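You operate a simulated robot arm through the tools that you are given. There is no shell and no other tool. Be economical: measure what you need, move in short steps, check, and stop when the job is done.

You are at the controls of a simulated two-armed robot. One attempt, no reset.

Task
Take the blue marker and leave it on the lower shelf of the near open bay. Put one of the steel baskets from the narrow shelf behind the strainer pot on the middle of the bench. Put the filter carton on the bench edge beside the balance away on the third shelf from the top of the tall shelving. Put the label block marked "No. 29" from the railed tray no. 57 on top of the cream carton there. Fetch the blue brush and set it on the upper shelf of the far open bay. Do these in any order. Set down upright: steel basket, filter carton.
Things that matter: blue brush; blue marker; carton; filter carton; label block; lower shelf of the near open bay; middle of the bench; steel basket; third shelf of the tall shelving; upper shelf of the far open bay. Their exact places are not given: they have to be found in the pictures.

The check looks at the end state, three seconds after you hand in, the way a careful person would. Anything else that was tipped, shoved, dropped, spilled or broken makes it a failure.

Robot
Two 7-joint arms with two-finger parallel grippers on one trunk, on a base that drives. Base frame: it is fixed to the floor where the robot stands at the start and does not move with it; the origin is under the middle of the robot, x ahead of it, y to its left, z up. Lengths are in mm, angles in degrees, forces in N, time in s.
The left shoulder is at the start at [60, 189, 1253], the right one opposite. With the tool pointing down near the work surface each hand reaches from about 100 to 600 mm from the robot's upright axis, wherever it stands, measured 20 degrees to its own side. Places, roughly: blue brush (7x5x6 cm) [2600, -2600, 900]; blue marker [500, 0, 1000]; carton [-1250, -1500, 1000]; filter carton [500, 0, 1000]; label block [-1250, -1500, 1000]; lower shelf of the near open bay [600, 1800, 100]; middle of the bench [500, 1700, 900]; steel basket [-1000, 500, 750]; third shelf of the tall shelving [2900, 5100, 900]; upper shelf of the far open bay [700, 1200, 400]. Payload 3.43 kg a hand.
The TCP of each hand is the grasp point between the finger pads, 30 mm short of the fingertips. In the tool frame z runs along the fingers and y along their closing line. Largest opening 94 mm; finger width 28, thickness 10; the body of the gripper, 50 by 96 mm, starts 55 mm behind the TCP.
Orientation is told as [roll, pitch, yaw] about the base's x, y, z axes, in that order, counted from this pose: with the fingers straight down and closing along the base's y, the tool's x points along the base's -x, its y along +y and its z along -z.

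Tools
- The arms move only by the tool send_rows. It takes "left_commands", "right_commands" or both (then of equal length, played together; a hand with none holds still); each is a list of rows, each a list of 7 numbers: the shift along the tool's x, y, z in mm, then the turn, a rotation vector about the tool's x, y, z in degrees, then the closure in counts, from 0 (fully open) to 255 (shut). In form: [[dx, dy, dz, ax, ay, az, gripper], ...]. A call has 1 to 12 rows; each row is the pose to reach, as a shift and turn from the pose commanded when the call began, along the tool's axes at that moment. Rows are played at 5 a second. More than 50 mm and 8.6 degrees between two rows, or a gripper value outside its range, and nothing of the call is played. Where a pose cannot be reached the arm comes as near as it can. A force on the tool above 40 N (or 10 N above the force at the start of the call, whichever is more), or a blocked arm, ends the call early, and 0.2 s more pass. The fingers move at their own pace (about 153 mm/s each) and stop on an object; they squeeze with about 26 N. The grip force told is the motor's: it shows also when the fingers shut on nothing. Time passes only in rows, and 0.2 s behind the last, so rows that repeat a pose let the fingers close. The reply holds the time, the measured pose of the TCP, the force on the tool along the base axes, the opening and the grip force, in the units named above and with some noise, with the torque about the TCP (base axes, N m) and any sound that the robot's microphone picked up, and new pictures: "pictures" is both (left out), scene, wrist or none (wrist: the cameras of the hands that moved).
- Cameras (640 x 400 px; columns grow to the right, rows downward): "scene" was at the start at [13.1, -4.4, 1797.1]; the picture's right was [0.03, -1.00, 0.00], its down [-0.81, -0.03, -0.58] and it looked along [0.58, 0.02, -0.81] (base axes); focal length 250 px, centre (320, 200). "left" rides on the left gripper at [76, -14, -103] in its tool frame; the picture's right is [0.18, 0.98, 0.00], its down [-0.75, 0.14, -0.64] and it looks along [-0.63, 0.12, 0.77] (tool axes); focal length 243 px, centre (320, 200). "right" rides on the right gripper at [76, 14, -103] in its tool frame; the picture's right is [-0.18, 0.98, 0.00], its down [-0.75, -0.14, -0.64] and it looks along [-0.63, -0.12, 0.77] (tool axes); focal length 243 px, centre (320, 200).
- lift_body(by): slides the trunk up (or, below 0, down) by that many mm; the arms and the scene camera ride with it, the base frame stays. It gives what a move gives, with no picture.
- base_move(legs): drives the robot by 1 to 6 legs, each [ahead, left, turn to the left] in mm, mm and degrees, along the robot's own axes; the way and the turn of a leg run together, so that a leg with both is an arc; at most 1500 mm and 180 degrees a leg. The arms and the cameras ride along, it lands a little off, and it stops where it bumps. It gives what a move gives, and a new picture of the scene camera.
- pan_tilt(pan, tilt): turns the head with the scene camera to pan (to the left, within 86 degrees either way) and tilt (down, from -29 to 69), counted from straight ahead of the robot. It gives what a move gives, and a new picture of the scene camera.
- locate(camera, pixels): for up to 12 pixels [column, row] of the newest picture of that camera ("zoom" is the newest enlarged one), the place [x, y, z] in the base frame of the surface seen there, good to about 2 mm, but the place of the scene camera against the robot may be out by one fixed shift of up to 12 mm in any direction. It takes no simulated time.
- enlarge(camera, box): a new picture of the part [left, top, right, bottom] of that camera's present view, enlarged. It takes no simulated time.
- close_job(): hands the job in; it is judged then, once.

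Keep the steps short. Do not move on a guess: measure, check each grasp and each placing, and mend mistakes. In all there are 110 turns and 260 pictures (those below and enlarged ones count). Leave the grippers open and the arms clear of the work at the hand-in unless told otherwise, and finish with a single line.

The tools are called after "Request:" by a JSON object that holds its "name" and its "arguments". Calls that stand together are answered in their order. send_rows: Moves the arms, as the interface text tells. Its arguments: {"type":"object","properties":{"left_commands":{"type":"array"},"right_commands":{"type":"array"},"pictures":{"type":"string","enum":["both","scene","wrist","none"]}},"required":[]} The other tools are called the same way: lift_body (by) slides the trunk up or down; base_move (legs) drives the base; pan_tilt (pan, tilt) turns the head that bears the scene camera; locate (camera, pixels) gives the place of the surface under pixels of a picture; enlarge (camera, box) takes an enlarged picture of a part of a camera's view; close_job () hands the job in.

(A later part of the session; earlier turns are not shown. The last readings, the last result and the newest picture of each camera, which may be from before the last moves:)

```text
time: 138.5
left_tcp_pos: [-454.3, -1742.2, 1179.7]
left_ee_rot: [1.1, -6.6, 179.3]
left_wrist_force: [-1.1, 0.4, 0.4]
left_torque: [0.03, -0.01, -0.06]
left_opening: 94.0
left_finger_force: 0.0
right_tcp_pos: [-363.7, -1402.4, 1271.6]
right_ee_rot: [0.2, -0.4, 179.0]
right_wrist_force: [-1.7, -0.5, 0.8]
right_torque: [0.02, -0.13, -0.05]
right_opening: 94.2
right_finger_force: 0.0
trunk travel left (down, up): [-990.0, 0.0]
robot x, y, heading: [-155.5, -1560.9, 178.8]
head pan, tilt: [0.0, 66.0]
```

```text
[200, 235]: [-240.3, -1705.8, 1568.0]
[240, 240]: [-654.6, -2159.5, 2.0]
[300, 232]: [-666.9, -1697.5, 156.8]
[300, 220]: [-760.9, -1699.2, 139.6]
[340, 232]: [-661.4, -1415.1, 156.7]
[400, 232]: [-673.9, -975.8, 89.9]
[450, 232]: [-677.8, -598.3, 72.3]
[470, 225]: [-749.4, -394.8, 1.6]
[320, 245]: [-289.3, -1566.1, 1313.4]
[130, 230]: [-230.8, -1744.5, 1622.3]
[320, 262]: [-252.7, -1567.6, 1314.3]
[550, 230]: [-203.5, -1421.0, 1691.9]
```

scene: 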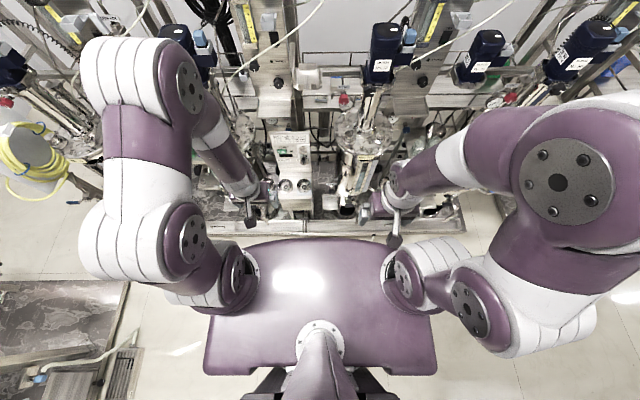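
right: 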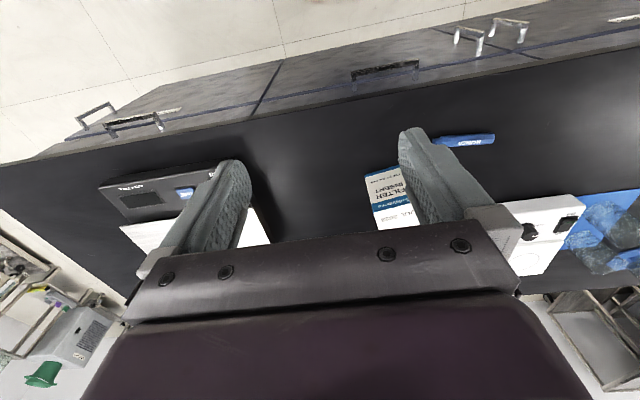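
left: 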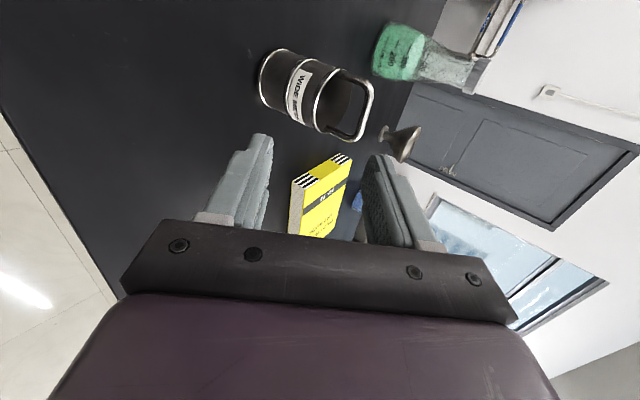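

The block labels read upright from behind, so the tray is meant to be reached from the back of the rig. I look left for a way around its end (y≈−2150).

Request:
{"name": "pan_tilt", "arguments": {"pan": 45, "tilt": 35}}

Request:
{"name": "locate", "arguments": {"camera": "scene", "pixels": [[200, 200], [250, 180], [300, 180], [300, 150], [350, 150], [250, 140], [200, 150], [150, 200], [330, 200], [280, 220], [100, 150], [400, 150]]}}

```text
time: 139.7
left_tcp_pos: [-452.5, -1740.0, 1180.2]
left_ee_rot: [1.1, -6.7, 179.3]
left_wrist_force: [1.2, -0.1, 0.3]
left_torque: [0.0, -0.01, -0.01]
left_opening: 94.2
left_finger_force: 0.1
right_tcp_pos: [-364.2, -1401.1, 1271.9]
right_ee_rot: [0.1, -0.4, 179.1]
right_wrist_force: [0.0, -1.1, 0.7]
right_torque: [0.01, -0.15, -0.03]
right_opening: 93.9
right_finger_force: 0.1
trunk travel left (down, up): [-990.0, 0.0]
robot x, y, heading: [-157.2, -1558.1, 179.2]
head pan, tilt: [45.0, 35.0]
```

scene: 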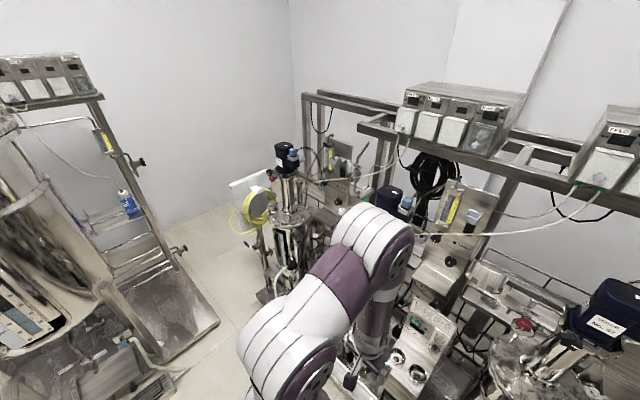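

```text
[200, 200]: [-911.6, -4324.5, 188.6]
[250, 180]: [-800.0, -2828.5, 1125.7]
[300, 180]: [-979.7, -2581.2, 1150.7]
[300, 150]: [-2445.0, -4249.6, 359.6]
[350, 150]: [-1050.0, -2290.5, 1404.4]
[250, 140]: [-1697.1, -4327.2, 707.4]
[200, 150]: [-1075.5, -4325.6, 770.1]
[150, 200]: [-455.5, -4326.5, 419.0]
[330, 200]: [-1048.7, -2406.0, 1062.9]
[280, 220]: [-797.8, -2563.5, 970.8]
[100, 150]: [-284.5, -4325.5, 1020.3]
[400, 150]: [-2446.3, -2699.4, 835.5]
```

There's a ~1 m corridor behind the rig (wall at x=−2446). I measure the floor passage past its left end.

Request:
{"name": "locate", "arguments": {"camera": "scene", "pixels": [[225, 250], [240, 290], [215, 318], [190, 370], [180, 262], [230, 225], [262, 300], [265, 240], [225, 350], [205, 240], [170, 390], [218, 280]]}}

Request:
{"name": "enlarge", "arguments": {"camera": "scene", "box": [60, 130, 340, 400]}}

```text
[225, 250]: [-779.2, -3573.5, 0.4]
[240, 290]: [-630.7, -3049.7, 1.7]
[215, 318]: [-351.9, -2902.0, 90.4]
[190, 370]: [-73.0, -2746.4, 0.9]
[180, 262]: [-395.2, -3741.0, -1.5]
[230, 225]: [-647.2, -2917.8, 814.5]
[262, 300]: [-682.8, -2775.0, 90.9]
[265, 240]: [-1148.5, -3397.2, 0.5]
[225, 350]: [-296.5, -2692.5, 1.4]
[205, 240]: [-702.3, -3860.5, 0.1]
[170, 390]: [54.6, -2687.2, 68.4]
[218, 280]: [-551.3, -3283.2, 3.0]
```

```text
1.48 times, centred on (200, 265) of scene
```

zoom: 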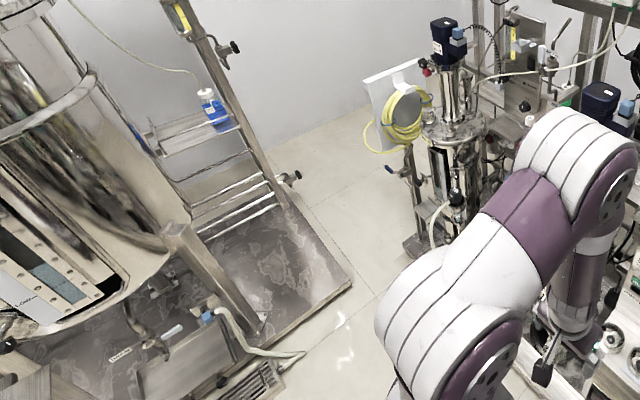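

The left-end gap is only ~340 mm, too narrow. I check the gap between the two skids at y≈−600…−100.

Request:
{"name": "base_move", "arguments": {"legs": [[0, -1210, 0]]}}

Request:
{"name": "pan_tilt", "arguments": {"pan": 0, "tilt": 45}}

Request:
{"name": "locate", "arguments": {"camera": "scene", "pixels": [[250, 250], [280, 250], [320, 250], [360, 250], [390, 250], [320, 200], [280, 200], [360, 200], [320, 160], [250, 300], [320, 300], [390, 300]]}}

```text
time: 145.8
left_tcp_pos: [-428.7, -521.5, 1178.6]
left_ee_rot: [0.9, -6.7, 178.3]
left_wrist_force: [-0.3, -0.2, 0.2]
left_torque: [0.03, -0.03, 0.0]
left_opening: 93.8
left_finger_force: 0.1
right_tcp_pos: [-334.6, -185.3, 1271.7]
right_ee_rot: [0.0, -0.4, 178.1]
right_wrist_force: [-1.3, -1.2, 0.2]
right_torque: [0.07, -0.13, -0.08]
right_opening: 93.7
right_finger_force: 0.0
trunk travel left (down, up): [-990.0, 0.0]
robot x, y, heading: [-130.4, -345.0, 178.2]
head pan, tilt: [45.0, 35.0]
```

scene: 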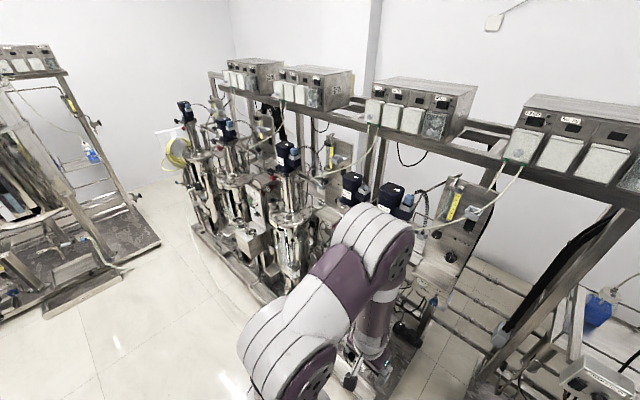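

```text
time: 146.9
left_tcp_pos: [-429.1, -521.1, 1179.6]
left_ee_rot: [1.1, -6.7, 178.3]
left_wrist_force: [-0.5, 0.0, 0.9]
left_torque: [0.0, 0.01, -0.02]
left_opening: 93.8
left_finger_force: 0.1
right_tcp_pos: [-332.4, -184.4, 1272.4]
right_ee_rot: [0.1, -0.4, 178.0]
right_wrist_force: [-1.7, -0.9, 0.8]
right_torque: [0.03, -0.11, -0.02]
right_opening: 94.0
right_finger_force: 0.0
trunk travel left (down, up): [-990.0, 0.0]
robot x, y, heading: [-129.8, -345.0, 178.3]
head pan, tilt: [0.0, 45.0]
```

scene: 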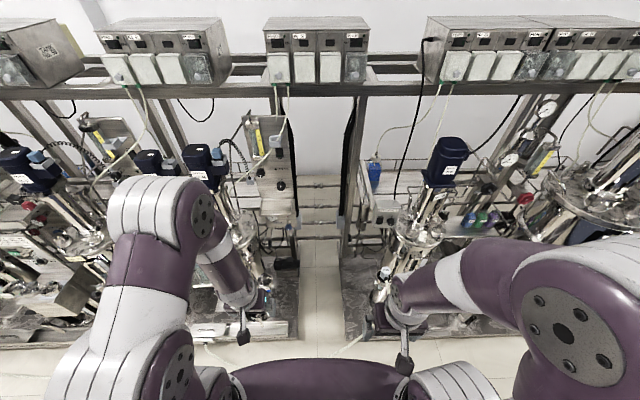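

```text
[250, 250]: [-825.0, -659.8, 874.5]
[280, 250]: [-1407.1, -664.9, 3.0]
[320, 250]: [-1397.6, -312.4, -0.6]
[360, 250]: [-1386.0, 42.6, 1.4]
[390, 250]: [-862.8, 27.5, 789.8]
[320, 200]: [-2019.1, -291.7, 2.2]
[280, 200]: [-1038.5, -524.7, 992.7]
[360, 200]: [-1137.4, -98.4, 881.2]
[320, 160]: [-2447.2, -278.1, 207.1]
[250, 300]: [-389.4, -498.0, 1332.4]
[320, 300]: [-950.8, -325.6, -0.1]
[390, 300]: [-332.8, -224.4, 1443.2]
```

The gap between skids is too narrow. The rig's other end (y>2000) looked open, so I drive there and look.

Request:
{"name": "base_move", "arguments": {"legs": [[0, 0, 1.8], [0, -1450, 0], [0, -1450, 0]]}}

Request:
{"name": "pan_tilt", "arguments": {"pan": -10, "tilt": 35}}

```text
time: 161.3
left_tcp_pos: [-441.6, 2371.8, 1178.9]
left_ee_rot: [0.9, -6.7, -179.4]
left_wrist_force: [0.1, -0.3, 0.8]
left_torque: [0.01, 0.02, 0.0]
left_opening: 94.0
left_finger_force: 0.1
right_tcp_pos: [-361.3, 2712.2, 1272.0]
right_ee_rot: [0.1, -0.4, -179.6]
right_wrist_force: [-0.7, -0.7, 1.1]
right_torque: [0.05, -0.09, -0.05]
right_opening: 94.3
right_finger_force: 0.0
trunk travel left (down, up): [-990.0, 0.0]
robot x, y, heading: [-150.8, 2557.0, -179.4]
head pan, tilt: [0.0, 45.0]
```

scene: 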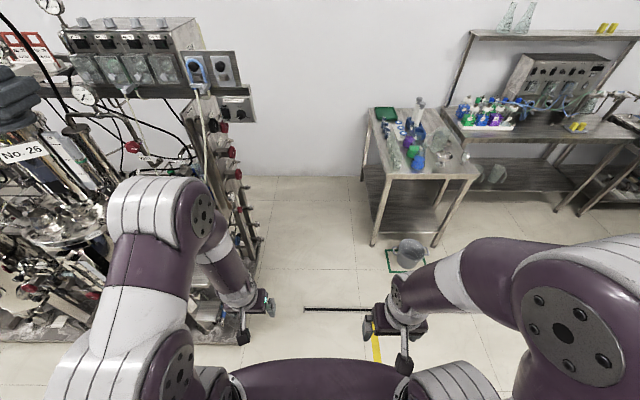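

```text
time: 162.1
left_tcp_pos: [-441.2, 2371.8, 1179.4]
left_ee_rot: [1.0, -6.6, -179.3]
left_wrist_force: [0.9, 0.3, 0.5]
left_torque: [0.01, 0.01, 0.02]
left_opening: 94.0
left_finger_force: 0.1
right_tcp_pos: [-360.7, 2714.0, 1272.2]
right_ee_rot: [0.1, -0.3, -179.7]
right_wrist_force: [-0.8, -0.5, 0.1]
right_torque: [0.04, -0.16, -0.01]
right_opening: 94.0
right_finger_force: 0.0
trunk travel left (down, up): [-990.0, 0.0]
robot x, y, heading: [-152.1, 2558.3, -179.3]
head pan, tilt: [-10.0, 35.0]
```

scene: 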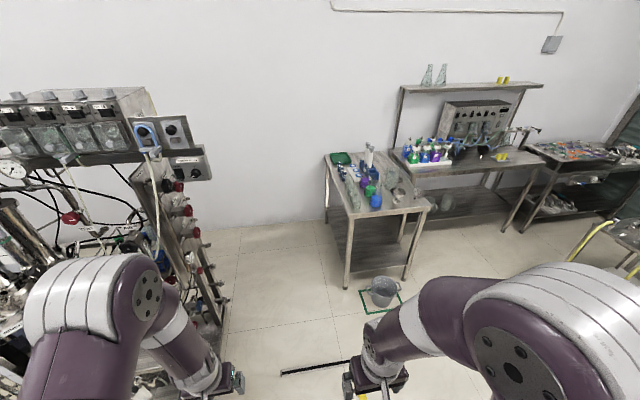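

There is an open passage between the rig end and the bottle table. I measure it.

Request:
{"name": "locate", "arguments": {"camera": "scene", "pixels": [[225, 310], [235, 250], [240, 230], [325, 215], [347, 285], [370, 290], [225, 180], [205, 270], [330, 165], [360, 300], [285, 372], [300, 250]]}}

```text
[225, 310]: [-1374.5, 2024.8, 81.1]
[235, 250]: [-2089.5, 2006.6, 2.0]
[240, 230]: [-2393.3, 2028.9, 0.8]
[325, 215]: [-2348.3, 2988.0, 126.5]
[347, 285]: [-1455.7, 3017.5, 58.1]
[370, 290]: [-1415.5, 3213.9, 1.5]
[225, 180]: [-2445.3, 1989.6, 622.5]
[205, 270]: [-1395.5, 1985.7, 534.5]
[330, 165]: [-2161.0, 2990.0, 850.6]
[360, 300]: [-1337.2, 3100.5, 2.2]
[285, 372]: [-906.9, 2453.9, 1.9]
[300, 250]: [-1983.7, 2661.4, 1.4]
```

Passage y 2025–2990 is free and the corridor behind is x −1400…−2446. I drive in to (−1930, 2510), turn to face down the corridor.

Request:
{"name": "base_move", "arguments": {"legs": [[900, 40, -0.6], [880, 0, 0], [0, 0, 90]]}}

Request:
{"name": "pan_tilt", "arguments": {"pan": 0, "tilt": 25}}

```text
time: 166.6
left_tcp_pos: [-1366.6, 2247.9, 1247.3]
left_ee_rot: [1.7, -21.6, -169.9]
left_wrist_force: [-2.4, -1.4, 2.3]
left_torque: [0.12, -0.29, -0.08]
left_opening: 93.9
left_finger_force: 0.0
right_tcp_pos: [-1256.0, 2639.2, 1250.6]
right_ee_rot: [1.1, 5.7, -169.7]
right_wrist_force: [0.3, -3.3, 0.6]
right_torque: [0.25, 0.06, -0.01]
right_opening: 94.1
right_finger_force: 0.0
trunk travel left (down, up): [-990.0, 0.0]
robot x, y, heading: [-979.0, 2494.5, -169.4]
head pan, tilt: [-10.0, 35.0]
stopped in leg 1: the robot was blocked; the commanded pose is now the measured one
```

scene: 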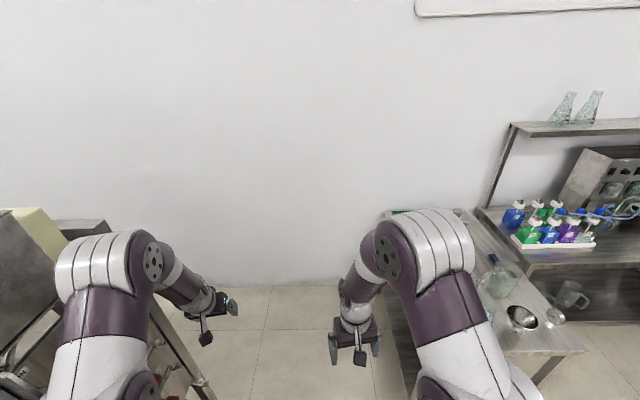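

```text
time: 167.3
left_tcp_pos: [-1297.1, 2274.5, 1193.6]
left_ee_rot: [0.9, -14.5, -169.4]
left_wrist_force: [-1.6, 4.9, -1.0]
left_torque: [-0.42, -0.09, 0.14]
left_opening: 94.2
left_finger_force: 0.1
right_tcp_pos: [-1229.7, 2644.7, 1242.4]
right_ee_rot: [0.6, 3.1, -169.3]
right_wrist_force: [0.1, 2.8, 0.4]
right_torque: [-0.29, -0.04, 0.03]
right_opening: 93.8
right_finger_force: 0.0
trunk travel left (down, up): [-990.0, 0.0]
robot x, y, heading: [-958.6, 2524.5, -169.2]
head pan, tilt: [0.0, 25.0]
```

scene: 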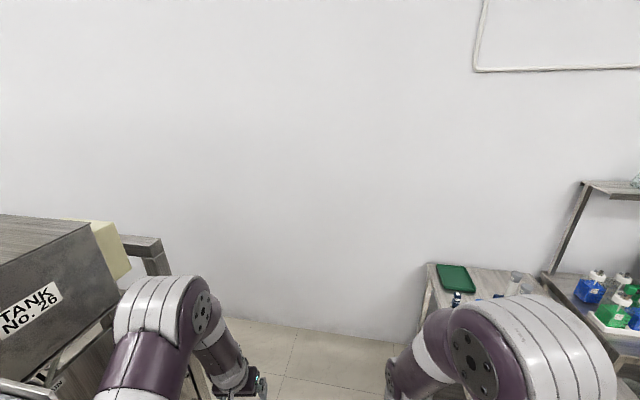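

Something blocked the drive, probably the left elbow against the rig-end panel. I back off a little and look to the left.

Request:
{"name": "base_move", "arguments": {"legs": [[-200, 0, -10]]}}

Request:
{"name": "pan_tilt", "arguments": {"pan": 45, "tilt": 35}}

Request:
{"name": "pan_tilt", "arguments": {"pan": -40, "tilt": 50}}

```text
time: 168.4
left_tcp_pos: [-1305.2, 2312.2, 1181.7]
left_ee_rot: [0.3, -15.2, -176.7]
left_wrist_force: [-0.8, 0.5, -2.3]
left_torque: [0.02, 0.04, -0.05]
left_opening: 94.2
left_finger_force: 0.0
right_tcp_pos: [-1203.8, 2681.7, 1236.4]
right_ee_rot: [1.1, 5.0, -177.0]
right_wrist_force: [-0.9, 0.4, 0.0]
right_torque: [0.05, -0.14, -0.01]
right_opening: 94.0
right_finger_force: 0.1
trunk travel left (down, up): [-990.0, 0.0]
robot x, y, heading: [-907.3, 2518.1, -176.7]
head pan, tilt: [0.0, 25.0]
stopped in leg 1: the robot was blocked; the commanded pose is now the measured one
```

scene: 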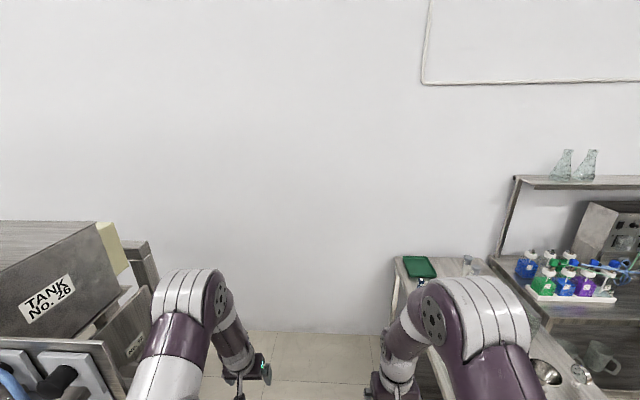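

```text
time: 169.5
left_tcp_pos: [-1310.7, 2314.1, 1182.9]
left_ee_rot: [0.3, -15.7, -177.2]
left_wrist_force: [-0.1, 0.0, 0.4]
left_torque: [-0.01, -0.02, 0.0]
left_opening: 93.9
left_finger_force: 0.0
right_tcp_pos: [-1207.3, 2685.9, 1230.6]
right_ee_rot: [1.0, 5.7, -177.3]
right_wrist_force: [0.2, 0.0, 0.4]
right_torque: [-0.03, 0.01, -0.02]
right_opening: 94.0
right_finger_force: 0.1
trunk travel left (down, up): [-990.0, 0.0]
robot x, y, heading: [-913.7, 2522.9, -177.4]
head pan, tilt: [45.0, 35.0]
```

scene: 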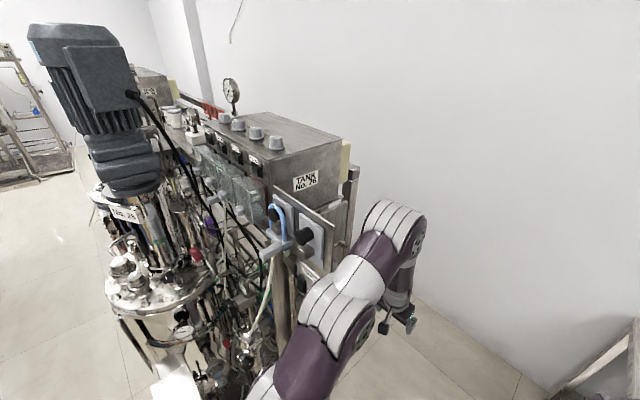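

```text
time: 171.1
left_tcp_pos: [-1310.0, 2314.1, 1181.9]
left_ee_rot: [0.3, -15.8, -177.1]
left_wrist_force: [-0.1, 0.2, 0.5]
left_torque: [0.02, 0.0, -0.01]
left_opening: 93.7
left_finger_force: 0.1
right_tcp_pos: [-1207.0, 2685.1, 1231.0]
right_ee_rot: [0.9, 5.7, -177.4]
right_wrist_force: [-0.1, -0.7, 0.1]
right_torque: [0.01, 0.0, 0.04]
right_opening: 93.8
right_finger_force: 0.1
trunk travel left (down, up): [-990.0, 0.0]
robot x, y, heading: [-912.8, 2520.2, -177.1]
head pan, tilt: [-40.0, 50.0]
```

scene: 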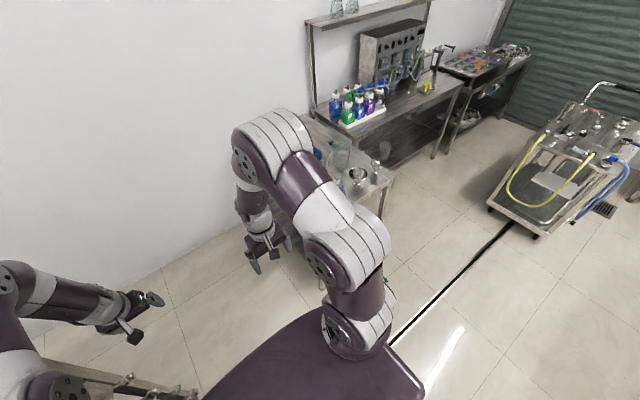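

The left arm seems caught by the switch panel. I sidestep right (+y) 150 mm, away from the rig; the bottle table is still well ahead.

Request:
{"name": "base_move", "arguments": {"legs": [[0, -150, 0]]}}

Request:
{"name": "base_move", "arguments": {"legs": [[-250, 0, -3]]}}

Request:
{"name": "pan_tilt", "arguments": {"pan": 40, "tilt": 30}}

Request:
{"name": "locate", "arguments": {"camera": "scene", "pixels": [[200, 230], [220, 230], [250, 200], [250, 230], [250, 260], [270, 180], [230, 290], [260, 300], [240, 150], [330, 250], [300, 200], [280, 330]]}}

```text
time: 171.8
left_tcp_pos: [-1352.4, 2315.9, 1172.4]
left_ee_rot: [0.3, -15.5, -177.2]
left_wrist_force: [0.2, -0.2, 0.1]
left_torque: [0.0, -0.03, 0.01]
left_opening: 94.1
left_finger_force: 0.1
right_tcp_pos: [-1237.5, 2705.5, 1211.7]
right_ee_rot: [1.0, 11.2, -177.8]
right_wrist_force: [0.7, 0.2, 1.4]
right_torque: [0.0, 0.02, 0.0]
right_opening: 93.9
right_finger_force: 0.1
trunk travel left (down, up): [-990.0, 0.0]
robot x, y, heading: [-906.0, 2537.7, -177.9]
head pan, tilt: [-40.0, 50.0]
stopped in leg 1: the robot was blocked; the commanded pose is now the measured one
```

scene: 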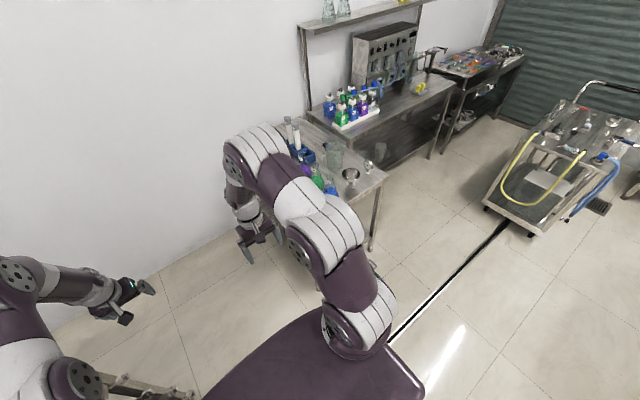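

```text
time: 172.6
left_tcp_pos: [-1355.3, 2317.6, 1120.2]
left_ee_rot: [0.9, -5.3, -176.8]
left_wrist_force: [0.1, 0.1, -0.2]
left_torque: [0.0, 0.02, -0.02]
left_opening: 94.0
left_finger_force: 0.1
right_tcp_pos: [-1286.0, 2705.8, 1204.6]
right_ee_rot: [0.6, 14.7, -177.8]
right_wrist_force: [0.3, 0.5, -0.4]
right_torque: [-0.01, 0.01, -0.02]
right_opening: 94.1
right_finger_force: 0.0
trunk travel left (down, up): [-990.0, 0.0]
robot x, y, heading: [-892.4, 2541.9, -177.3]
head pan, tilt: [-40.0, 50.0]
stopped in leg 1: the robot was blocked; the commanded pose is now the measured one
```

scene: 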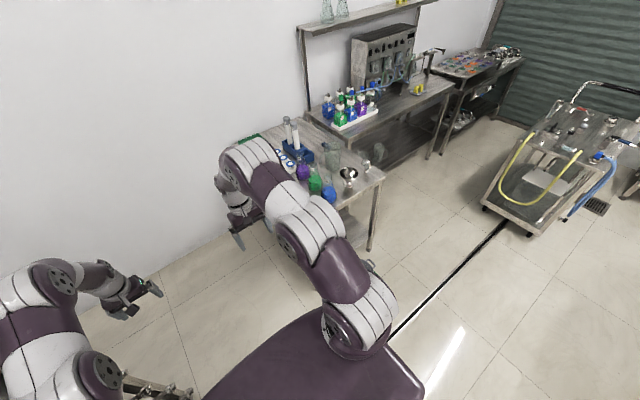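

```text
time: 174.1
left_tcp_pos: [-1354.1, 2320.5, 1120.0]
left_ee_rot: [0.8, -5.5, -177.1]
left_wrist_force: [0.4, -0.2, 0.5]
left_torque: [0.02, -0.02, 0.0]
left_opening: 93.9
left_finger_force: 0.2
right_tcp_pos: [-1281.9, 2707.9, 1208.2]
right_ee_rot: [0.7, 14.8, -178.2]
right_wrist_force: [0.1, -0.3, 0.2]
right_torque: [-0.02, -0.03, 0.01]
right_opening: 93.8
right_finger_force: 0.1
trunk travel left (down, up): [-990.0, 0.0]
robot x, y, heading: [-894.6, 2541.5, -178.0]
head pan, tilt: [40.0, 30.0]
```

scene: 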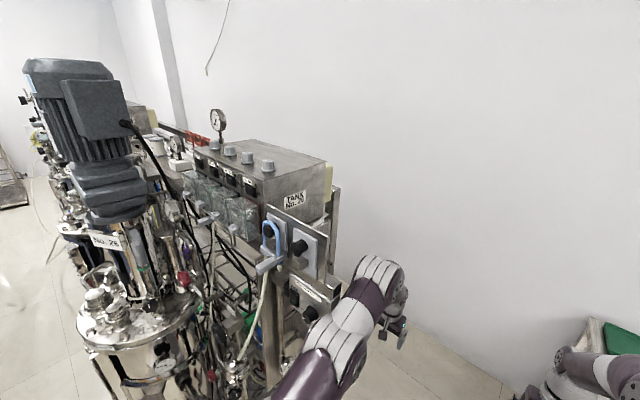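

```text
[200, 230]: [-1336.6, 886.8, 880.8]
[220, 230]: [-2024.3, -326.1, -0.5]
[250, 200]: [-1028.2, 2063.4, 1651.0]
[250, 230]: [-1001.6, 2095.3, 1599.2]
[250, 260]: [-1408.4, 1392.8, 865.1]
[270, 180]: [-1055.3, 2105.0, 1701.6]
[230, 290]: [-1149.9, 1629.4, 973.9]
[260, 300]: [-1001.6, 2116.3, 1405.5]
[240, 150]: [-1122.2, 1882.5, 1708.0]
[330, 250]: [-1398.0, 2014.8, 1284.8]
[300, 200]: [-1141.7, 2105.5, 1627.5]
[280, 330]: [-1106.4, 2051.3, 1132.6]
```

Still blocked in directions I came from, so I look down around the robot on both sides for what it is caught on.

Request:
{"name": "pan_tilt", "arguments": {"pan": 70, "tilt": 65}}

Request:
{"name": "pan_tilt", "arguments": {"pan": -70, "tilt": 65}}

```text
time: 175.1
left_tcp_pos: [-1356.8, 2318.4, 1122.2]
left_ee_rot: [0.9, -5.5, -177.0]
left_wrist_force: [0.3, -0.4, 0.1]
left_torque: [-0.01, 0.03, 0.0]
left_opening: 94.3
left_finger_force: 0.1
right_tcp_pos: [-1281.5, 2708.9, 1208.5]
right_ee_rot: [0.6, 14.7, -178.2]
right_wrist_force: [-1.0, -0.4, -0.1]
right_torque: [0.01, 0.04, -0.01]
right_opening: 94.4
right_finger_force: 0.1
trunk travel left (down, up): [-990.0, 0.0]
robot x, y, heading: [-896.8, 2543.1, -178.0]
head pan, tilt: [70.0, 65.0]
```

scene: 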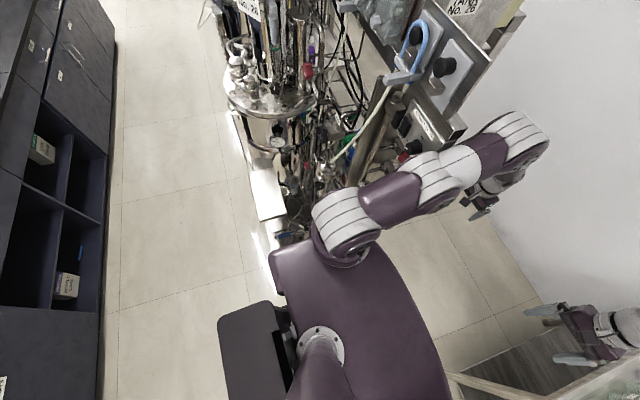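

```text
time: 177.3
left_tcp_pos: [-1355.9, 2319.5, 1122.5]
left_ee_rot: [0.8, -5.6, -177.0]
left_wrist_force: [-0.4, -0.4, 0.6]
left_torque: [0.02, 0.0, -0.03]
left_opening: 94.2
left_finger_force: 0.0
right_tcp_pos: [-1284.1, 2707.8, 1207.4]
right_ee_rot: [0.6, 14.7, -178.1]
right_wrist_force: [-0.5, 0.5, 0.4]
right_torque: [-0.01, 0.04, 0.03]
right_opening: 93.9
right_finger_force: 0.1
trunk travel left (down, up): [-990.0, 0.0]
robot x, y, heading: [-897.4, 2540.5, -177.8]
head pan, tilt: [-70.0, 65.0]
```

scene: 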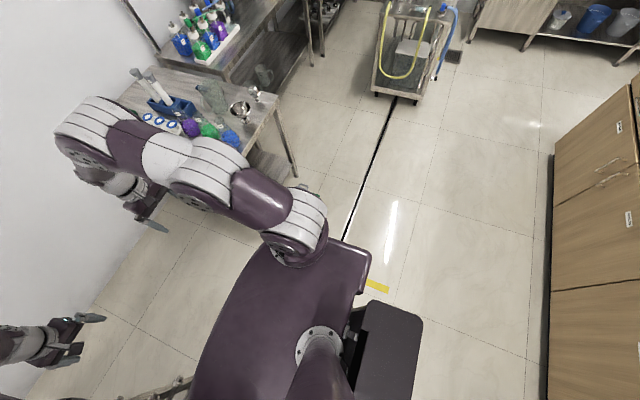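

I see a metal rail with knobs at the bottom left (150,390), right under the robot's front. I measure it.

Request:
{"name": "locate", "arguments": {"camera": "scene", "pixels": [[150, 390], [185, 383], [120, 398], [30, 395], [60, 380], [80, 390], [110, 340], [40, 340], [390, 390], [300, 200], [100, 110], [230, 170]]}}

Request:
{"name": "pan_tilt", "arguments": {"pan": 0, "tilt": 68}}

```text
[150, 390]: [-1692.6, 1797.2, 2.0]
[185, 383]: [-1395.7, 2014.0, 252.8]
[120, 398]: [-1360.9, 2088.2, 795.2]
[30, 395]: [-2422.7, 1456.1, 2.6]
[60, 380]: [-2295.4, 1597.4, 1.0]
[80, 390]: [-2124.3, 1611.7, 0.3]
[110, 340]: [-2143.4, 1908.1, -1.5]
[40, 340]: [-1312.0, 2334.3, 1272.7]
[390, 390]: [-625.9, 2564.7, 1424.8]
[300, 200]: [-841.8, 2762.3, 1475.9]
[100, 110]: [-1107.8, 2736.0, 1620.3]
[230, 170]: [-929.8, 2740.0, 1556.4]
```

```text
time: 178.7
left_tcp_pos: [-1356.2, 2319.5, 1122.0]
left_ee_rot: [0.8, -5.5, -176.8]
left_wrist_force: [0.0, 0.4, 0.5]
left_torque: [0.04, 0.0, -0.01]
left_opening: 93.9
left_finger_force: 0.0
right_tcp_pos: [-1284.6, 2707.8, 1209.0]
right_ee_rot: [0.5, 14.7, -178.1]
right_wrist_force: [-0.4, -0.2, -0.4]
right_torque: [0.0, 0.05, 0.0]
right_opening: 94.0
right_finger_force: 0.1
trunk travel left (down, up): [-990.0, 0.0]
robot x, y, heading: [-900.8, 2539.5, -177.6]
head pan, tilt: [0.0, 68.0]
```

scene: 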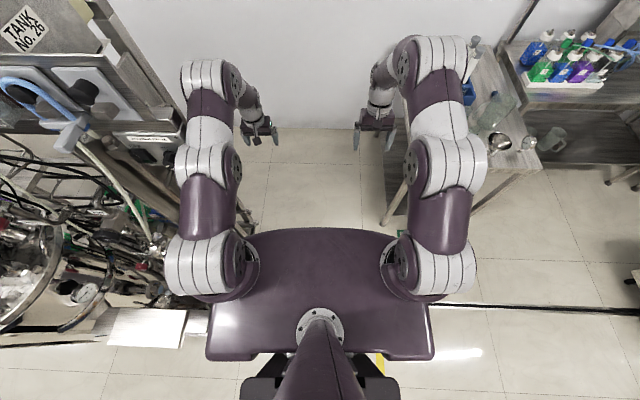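

No obvious contact at arm height. I try a plain short back move with no turn.

Request:
{"name": "base_move", "arguments": {"legs": [[-100, 0, 0]]}}

Request:
{"name": "locate", "arguments": {"camera": "scene", "pixels": [[145, 325], [185, 320], [205, 300], [205, 355], [180, 150], [150, 260], [100, 320], [170, 215], [190, 170], [230, 110], [85, 290], [175, 290]]}}

```text
time: 179.4
left_tcp_pos: [-1348.4, 2319.9, 1073.2]
left_ee_rot: [0.8, 4.6, -176.3]
left_wrist_force: [0.3, 0.8, 0.6]
left_torque: [0.02, -0.04, 0.01]
left_opening: 94.0
left_finger_force: 0.1
right_tcp_pos: [-1400.1, 2697.3, 1214.1]
right_ee_rot: [1.4, -0.1, -177.8]
right_wrist_force: [0.1, 0.3, -0.3]
right_torque: [0.02, 0.02, -0.03]
right_opening: 94.3
right_finger_force: 0.0
trunk travel left (down, up): [-990.0, 0.0]
robot x, y, heading: [-887.6, 2541.6, -177.3]
head pan, tilt: [0.0, 68.0]
stopped in leg 1: the robot was blocked; the commanded pose is now the measured one
```

scene: 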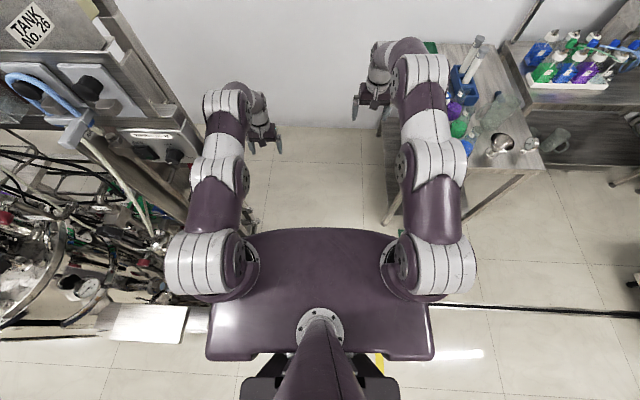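

```text
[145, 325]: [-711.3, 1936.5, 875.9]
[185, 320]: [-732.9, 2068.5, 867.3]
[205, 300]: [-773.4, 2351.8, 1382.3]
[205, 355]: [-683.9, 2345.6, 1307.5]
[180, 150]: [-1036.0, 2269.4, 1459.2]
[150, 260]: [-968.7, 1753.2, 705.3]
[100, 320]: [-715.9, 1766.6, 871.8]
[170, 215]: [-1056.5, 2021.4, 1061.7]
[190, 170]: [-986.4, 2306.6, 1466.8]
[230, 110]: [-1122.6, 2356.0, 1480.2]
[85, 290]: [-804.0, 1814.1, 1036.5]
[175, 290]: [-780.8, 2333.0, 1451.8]
```

The rig's switch panel juts out to y≈2270 at z≈1460, touching the left upper arm at (190,160). I free the arm by moving the left hand inward (+y) 120 mm.

Request:
{"name": "send_rows", "arguments": {"left_commands": [[0, -30, 0, 0, 0, 0, 0], [0, -60, 0, 0, 0, 0, 0], [0, -90, 0, 0, 0, 0, 0], [0, -120, 0, 0, 0, 0, 0]], "pictures": "scene"}}

Request:
{"name": "locate", "arguments": {"camera": "scene", "pixels": [[180, 150], [195, 170], [190, 130], [230, 110], [470, 60], [450, 100], [430, 60], [470, 200], [200, 230], [370, 95], [460, 95], [410, 50]]}}

```text
time: 179.7
left_tcp_pos: [-1335.0, 2317.7, 999.2]
left_ee_rot: [0.3, 13.6, -175.9]
left_wrist_force: [1.5, 0.6, -4.7]
left_torque: [-0.02, 0.06, -0.01]
left_opening: 93.9
left_finger_force: 0.0
right_tcp_pos: [-1467.3, 2678.9, 1194.4]
right_ee_rot: [1.1, -5.8, -177.4]
right_wrist_force: [-1.2, 0.6, -1.1]
right_torque: [0.02, -0.01, -0.01]
right_opening: 93.8
right_finger_force: 0.0
trunk travel left (down, up): [-990.0, 0.0]
robot x, y, heading: [-881.8, 2535.9, -176.6]
head pan, tilt: [0.0, 68.0]
stopped in row 1 (left hand): the arm was blocked; the commanded pose is now the measured one
```

scene: 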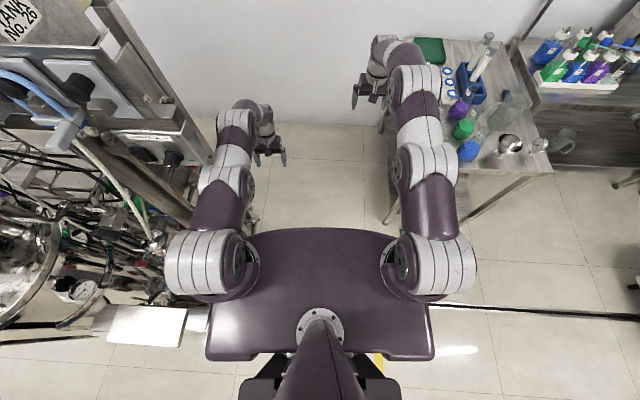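

```text
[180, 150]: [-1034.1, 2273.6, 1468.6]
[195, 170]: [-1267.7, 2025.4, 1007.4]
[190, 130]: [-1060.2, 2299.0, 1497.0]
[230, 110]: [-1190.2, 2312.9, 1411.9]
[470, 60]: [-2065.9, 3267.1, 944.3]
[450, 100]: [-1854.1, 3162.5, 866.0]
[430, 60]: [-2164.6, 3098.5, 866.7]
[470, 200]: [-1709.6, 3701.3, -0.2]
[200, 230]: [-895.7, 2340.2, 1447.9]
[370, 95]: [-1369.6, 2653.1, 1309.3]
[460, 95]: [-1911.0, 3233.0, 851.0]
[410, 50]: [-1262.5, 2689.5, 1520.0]
```

The panel corner reaches y≈2300, against the left elbow ring. Earlier sidestep right gained ~20 mm, so I try it again to relieve the contact.

Request:
{"name": "base_move", "arguments": {"legs": [[0, -60, 0]]}}

```text
time: 180.5
left_tcp_pos: [-1351.6, 2303.5, 956.9]
left_ee_rot: [0.1, 18.7, -174.6]
left_wrist_force: [-0.3, -0.4, 0.3]
left_torque: [0.01, 0.01, -0.01]
left_opening: 94.2
left_finger_force: 0.1
right_tcp_pos: [-1507.5, 2655.9, 1140.7]
right_ee_rot: [0.7, -0.8, -175.9]
right_wrist_force: [0.1, -0.7, 0.6]
right_torque: [0.01, 0.05, 0.05]
right_opening: 93.7
right_finger_force: 0.0
trunk travel left (down, up): [-990.0, 0.0]
robot x, y, heading: [-873.9, 2538.0, -174.9]
head pan, tilt: [0.0, 68.0]
stopped in leg 1: the robot was blocked; the commanded pose is now the measured one
```

scene: 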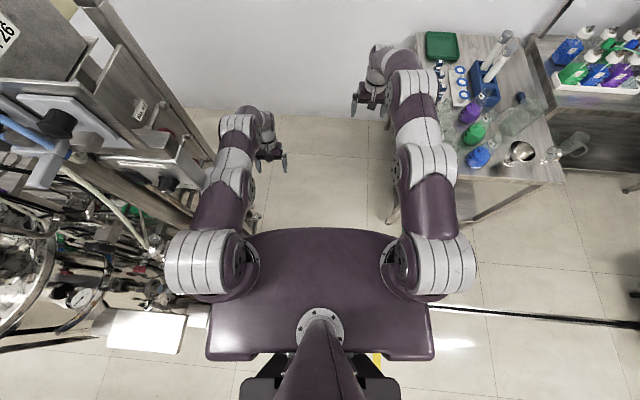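

The robot has been rotated a little toward the rig. I turn right 8° in place to swing the left arm away from the panel.

Request:
{"name": "base_move", "arguments": {"legs": [[0, 0, -8]]}}

```text
time: 181.4
left_tcp_pos: [-1348.2, 2327.3, 953.6]
left_ee_rot: [-0.3, 19.1, -178.3]
left_wrist_force: [0.3, 0.0, -0.7]
left_torque: [-0.02, 0.01, 0.02]
left_opening: 94.0
left_finger_force: 0.1
right_tcp_pos: [-1486.1, 2690.4, 1149.1]
right_ee_rot: [0.2, -1.6, -179.6]
right_wrist_force: [0.4, -0.6, -0.5]
right_torque: [0.01, -0.01, -0.05]
right_opening: 94.2
right_finger_force: 0.2
trunk travel left (down, up): [-990.0, 0.0]
robot x, y, heading: [-871.2, 2539.2, -178.8]
head pan, tilt: [0.0, 68.0]
stopped in leg 1: the robot was blocked; the commanded pose is now the measured one
```

scene: 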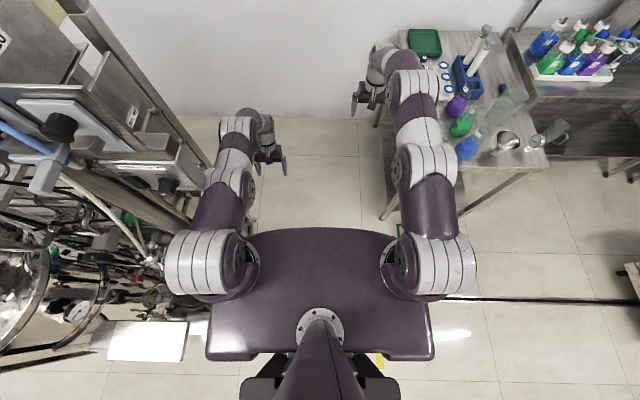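

Request:
{"name": "enlarge", "arguments": {"camera": "scene", "box": [130, 90, 290, 190]}}

Request:
{"name": "enlarge", "arguments": {"camera": "scene", "box": [100, 190, 260, 310]}}

Request:
{"name": "enlarge", "arguments": {"camera": "scene", "box": [340, 20, 500, 120]}}

```text
4.00 times, centred on (210, 140) of scene
```

zoom: 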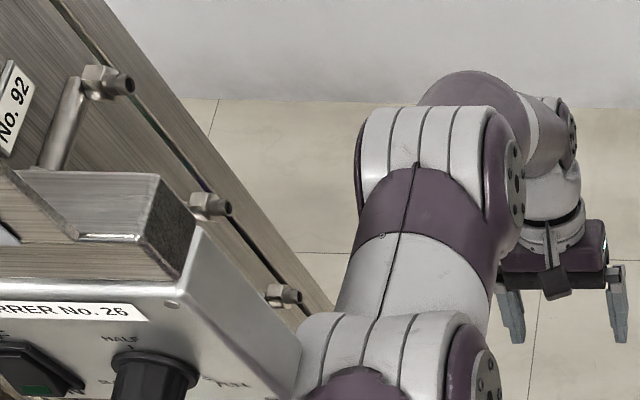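

```text
3.33 times, centred on (180, 250) of scene
```

zoom: 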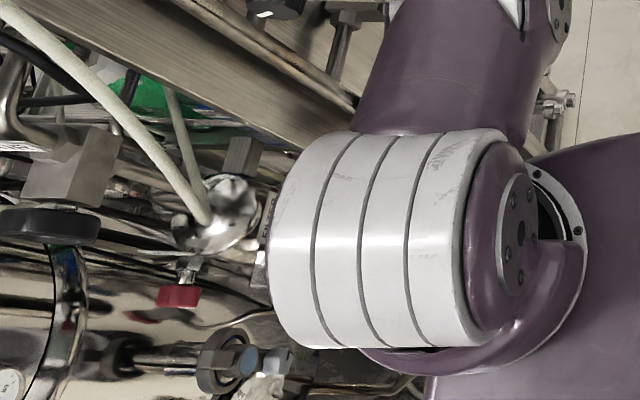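

```text
4.00 times, centred on (420, 70) of scene
```

zoom: 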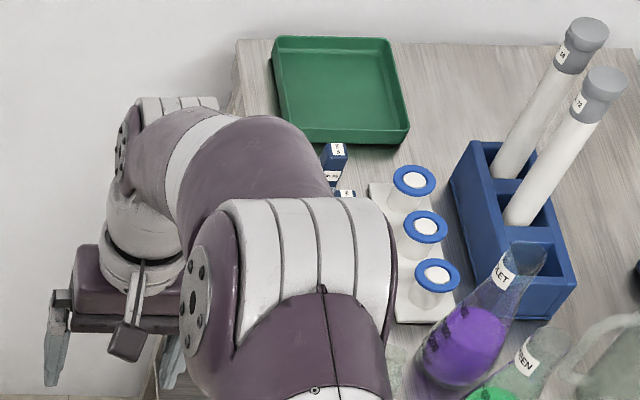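

The STIRRER No. 26 box corner touches the left elbow ring. The right turn helped (4° gained, arms steady). I turn a further 6° right, and then try moving.

Request:
{"name": "base_move", "arguments": {"legs": [[0, -30, -8]]}}

```text
time: 182.4
left_tcp_pos: [-1381.3, 2420.7, 958.5]
left_ee_rot: [-0.7, 18.9, 173.5]
left_wrist_force: [1.0, -1.4, 0.9]
left_torque: [0.12, 0.08, 0.06]
left_opening: 94.0
left_finger_force: 0.1
right_tcp_pos: [-1465.2, 2798.3, 1152.2]
right_ee_rot: [-0.1, -1.2, 172.4]
right_wrist_force: [0.3, -1.7, 0.9]
right_torque: [0.17, 0.09, 0.0]
right_opening: 94.1
right_finger_force: 0.1
trunk travel left (down, up): [-990.0, 0.0]
robot x, y, heading: [-867.2, 2569.1, 173.0]
head pan, tilt: [0.0, 68.0]
```

scene: 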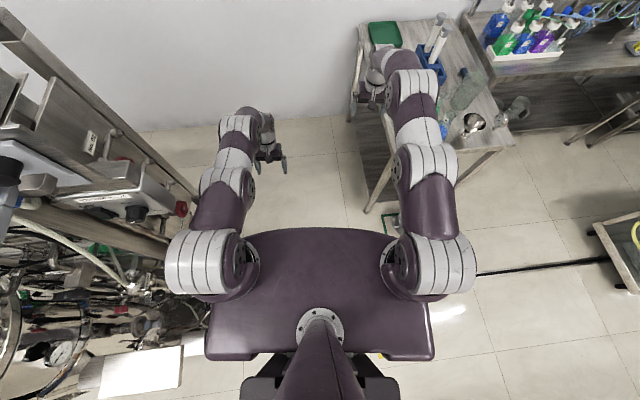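

Free again. Back out 450 mm with a slight sidestep right.

Request:
{"name": "base_move", "arguments": {"legs": [[-450, -100, 0]]}}

```text
time: 185.2
left_tcp_pos: [-928.2, 2477.4, 954.4]
left_ee_rot: [0.2, 19.5, 174.1]
left_wrist_force: [-0.1, 0.1, -0.1]
left_torque: [-0.03, 0.01, -0.01]
left_opening: 93.9
left_finger_force: 0.0
right_tcp_pos: [-1016.6, 2856.3, 1142.5]
right_ee_rot: [0.7, -0.6, 172.6]
right_wrist_force: [-0.3, -0.9, -0.3]
right_torque: [0.01, 0.01, -0.04]
right_opening: 94.0
right_finger_force: 0.1
trunk travel left (down, up): [-990.0, 0.0]
robot x, y, heading: [-410.9, 2615.2, 173.5]
head pan, tilt: [0.0, 68.0]
```

scene: 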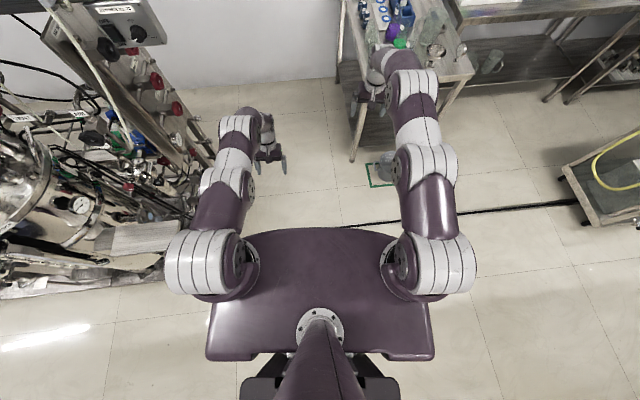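

Clear. I fold both arms back to a compact, high posture before trying the passage again on a better line (y≈2660).

Request:
{"name": "send_rows", "arguments": {"left_commands": [[28, 0, -25, 0, -2.4, 0, 0], [57, 0, -50, 0, -4.9, 0, 0], [85, 0, -75, 0, -7.3, 0, 0], [114, 0, -100, 0, -9.7, 0, 0], [142, 0, -125, 0, -12.2, 0, 0], [171, 0, -150, 0, -14.6, 0, 0], [200, 0, -175, 0, -17, 0, 0], [228, 0, -201, 0, -19.5, 0, 0]], "right_commands": [[37, 0, -15, 0, 0, 0, 0], [75, 0, -30, 0, 0, 0, 0], [112, 0, -45, 0, 0, 0, 0], [150, 0, -60, 0, 0, 0, 0], [187, 0, -75, 0, 0, 0, 0], [225, 0, -90, 0, 0, 0, 0], [262, 0, -105, 0, 0, 0, 0], [300, 0, -118, 0, 0, 0, 0]], "pictures": "scene"}}

```text
time: 186.9
left_tcp_pos: [-775.0, 2462.2, 1222.5]
left_ee_rot: [0.3, -0.3, 173.9]
left_wrist_force: [-0.2, 0.0, -0.7]
left_torque: [0.04, 0.03, -0.02]
left_opening: 93.8
left_finger_force: 0.0
right_tcp_pos: [-712.1, 2817.6, 1260.7]
right_ee_rot: [0.7, -0.9, 172.7]
right_wrist_force: [0.7, -0.1, 0.5]
right_torque: [-0.01, 0.05, -0.03]
right_opening: 94.2
right_finger_force: 0.1
trunk travel left (down, up): [-990.0, 0.0]
robot x, y, heading: [-409.3, 2612.5, 173.4]
head pan, tilt: [0.0, 68.0]
```

scene: 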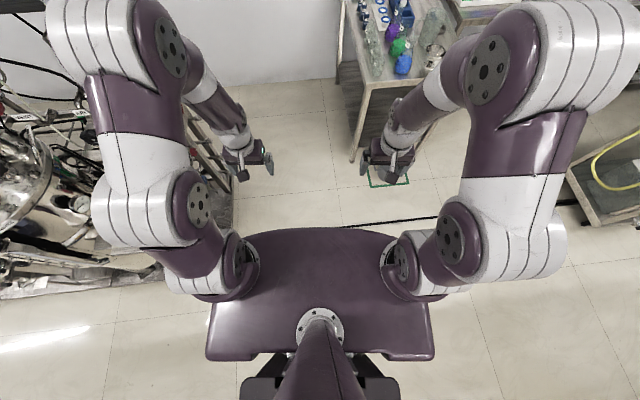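

Request:
{"name": "locate", "arguments": {"camera": "scene", "pixels": [[60, 40], [100, 210], [90, 90], [620, 60], [555, 250], [580, 130], [168, 280], [470, 290], [210, 330], [430, 330]]}}

```text
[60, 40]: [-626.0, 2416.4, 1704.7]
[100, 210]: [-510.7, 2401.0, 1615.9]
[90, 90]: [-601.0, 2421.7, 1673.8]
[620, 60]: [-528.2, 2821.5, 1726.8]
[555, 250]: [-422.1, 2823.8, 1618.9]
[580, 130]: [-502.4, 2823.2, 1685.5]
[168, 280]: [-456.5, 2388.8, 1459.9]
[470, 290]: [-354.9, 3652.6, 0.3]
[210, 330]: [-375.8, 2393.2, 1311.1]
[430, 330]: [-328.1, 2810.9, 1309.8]
```

Folded, the robot is only about ±230 mm wide. On the line y≈2660 there are ~130 mm margins. I straighten and go through.

Request:
{"name": "base_move", "arguments": {"legs": [[0, 0, 6.4], [300, -50, 0], [400, 0, 0]]}}

```text
time: 191.6
left_tcp_pos: [-1454.5, 2473.7, 1221.2]
left_ee_rot: [0.2, -0.3, -179.5]
left_wrist_force: [-0.5, 0.1, -0.5]
left_torque: [-0.01, -0.03, 0.01]
left_opening: 94.2
left_finger_force: 0.0
right_tcp_pos: [-1432.2, 2836.3, 1258.4]
right_ee_rot: [0.7, -0.6, 179.1]
right_wrist_force: [0.1, -0.6, 0.3]
right_torque: [-0.03, 0.01, -0.01]
right_opening: 93.9
right_finger_force: 0.1
trunk travel left (down, up): [-990.0, 0.0]
robot x, y, heading: [-1107.6, 2663.7, 180.1]
head pan, tilt: [0.0, 68.0]
```

scene: 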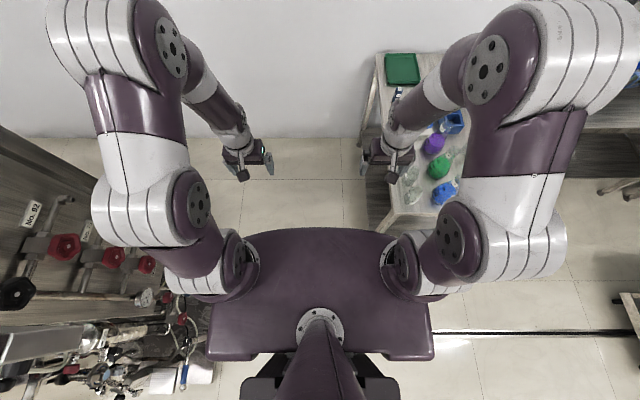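

Clear on both sides. Continue 800 to the corridor centre.

Request:
{"name": "base_move", "arguments": {"legs": [[400, 0, 0], [400, 0, 0]]}}

Request:
{"name": "pan_tilt", "arguments": {"pan": 80, "tilt": 25}}

```text
time: 196.2
left_tcp_pos: [-2258.4, 2477.2, 1221.0]
left_ee_rot: [0.2, -0.1, -179.5]
left_wrist_force: [-0.8, 0.0, 0.4]
left_torque: [-0.01, 0.04, -0.01]
left_opening: 94.0
left_finger_force: 0.0
right_tcp_pos: [-2233.4, 2838.9, 1258.8]
right_ee_rot: [0.7, -0.7, 179.0]
right_wrist_force: [0.5, 0.3, 0.6]
right_torque: [0.03, 0.01, 0.02]
right_opening: 94.2
right_finger_force: 0.0
trunk travel left (down, up): [-990.0, 0.0]
robot x, y, heading: [-1906.1, 2670.0, 179.8]
head pan, tilt: [0.0, 68.0]
```

scene: 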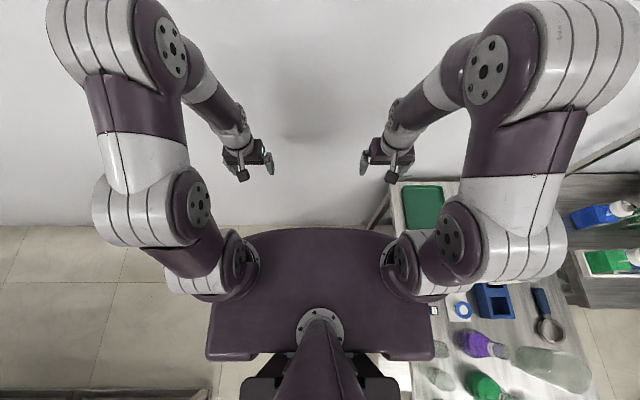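

```text
time: 197.8
left_tcp_pos: [-2260.0, 2477.2, 1220.6]
left_ee_rot: [0.2, -0.1, -179.6]
left_wrist_force: [-0.3, -0.4, -0.3]
left_torque: [0.01, -0.02, 0.03]
left_opening: 94.1
left_finger_force: 0.0
right_tcp_pos: [-2236.1, 2838.5, 1260.0]
right_ee_rot: [0.7, -0.5, 179.0]
right_wrist_force: [-0.3, -0.4, 0.8]
right_torque: [0.0, -0.01, 0.04]
right_opening: 94.2
right_finger_force: 0.1
trunk travel left (down, up): [-990.0, 0.0]
robot x, y, heading: [-1906.5, 2668.0, 179.9]
head pan, tilt: [80.0, 25.0]
```

scene: 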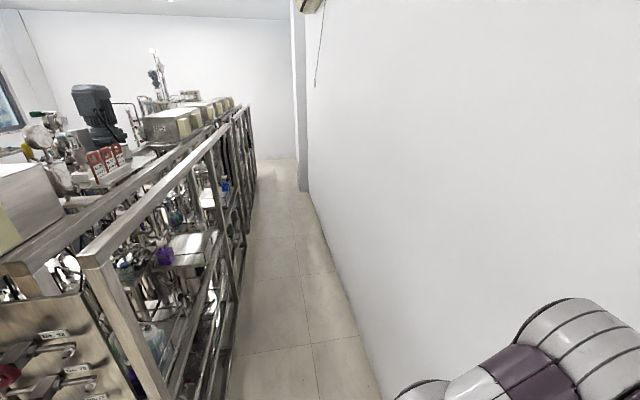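

The corridor is open, with a pillar on the wall side further along. I measure its width.

Request:
{"name": "locate", "arguments": {"camera": "scene", "pixels": [[237, 330], [240, 260], [252, 190], [258, 165], [300, 188], [293, 162], [340, 280], [310, 193], [262, 160], [285, 160], [225, 390], [180, 240]]}}

Request:
{"name": "enlarge", "arguments": {"camera": "scene", "box": [160, 90, 360, 230]}}

```text
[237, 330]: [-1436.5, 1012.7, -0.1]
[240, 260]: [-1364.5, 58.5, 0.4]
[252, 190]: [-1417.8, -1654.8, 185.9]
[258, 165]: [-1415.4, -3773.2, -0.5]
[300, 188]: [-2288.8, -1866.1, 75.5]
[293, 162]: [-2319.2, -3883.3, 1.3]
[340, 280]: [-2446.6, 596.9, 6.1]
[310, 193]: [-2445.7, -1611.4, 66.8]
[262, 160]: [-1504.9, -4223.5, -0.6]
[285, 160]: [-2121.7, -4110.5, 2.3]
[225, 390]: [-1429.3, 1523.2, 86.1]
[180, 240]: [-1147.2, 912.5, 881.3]
```

```text
2.86 times, centred on (260, 160) of scene
```

zoom: 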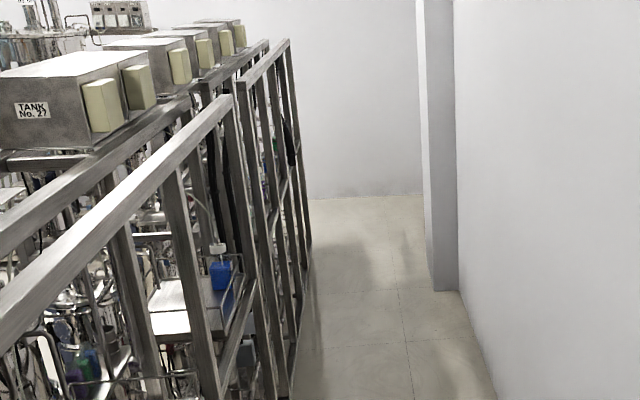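

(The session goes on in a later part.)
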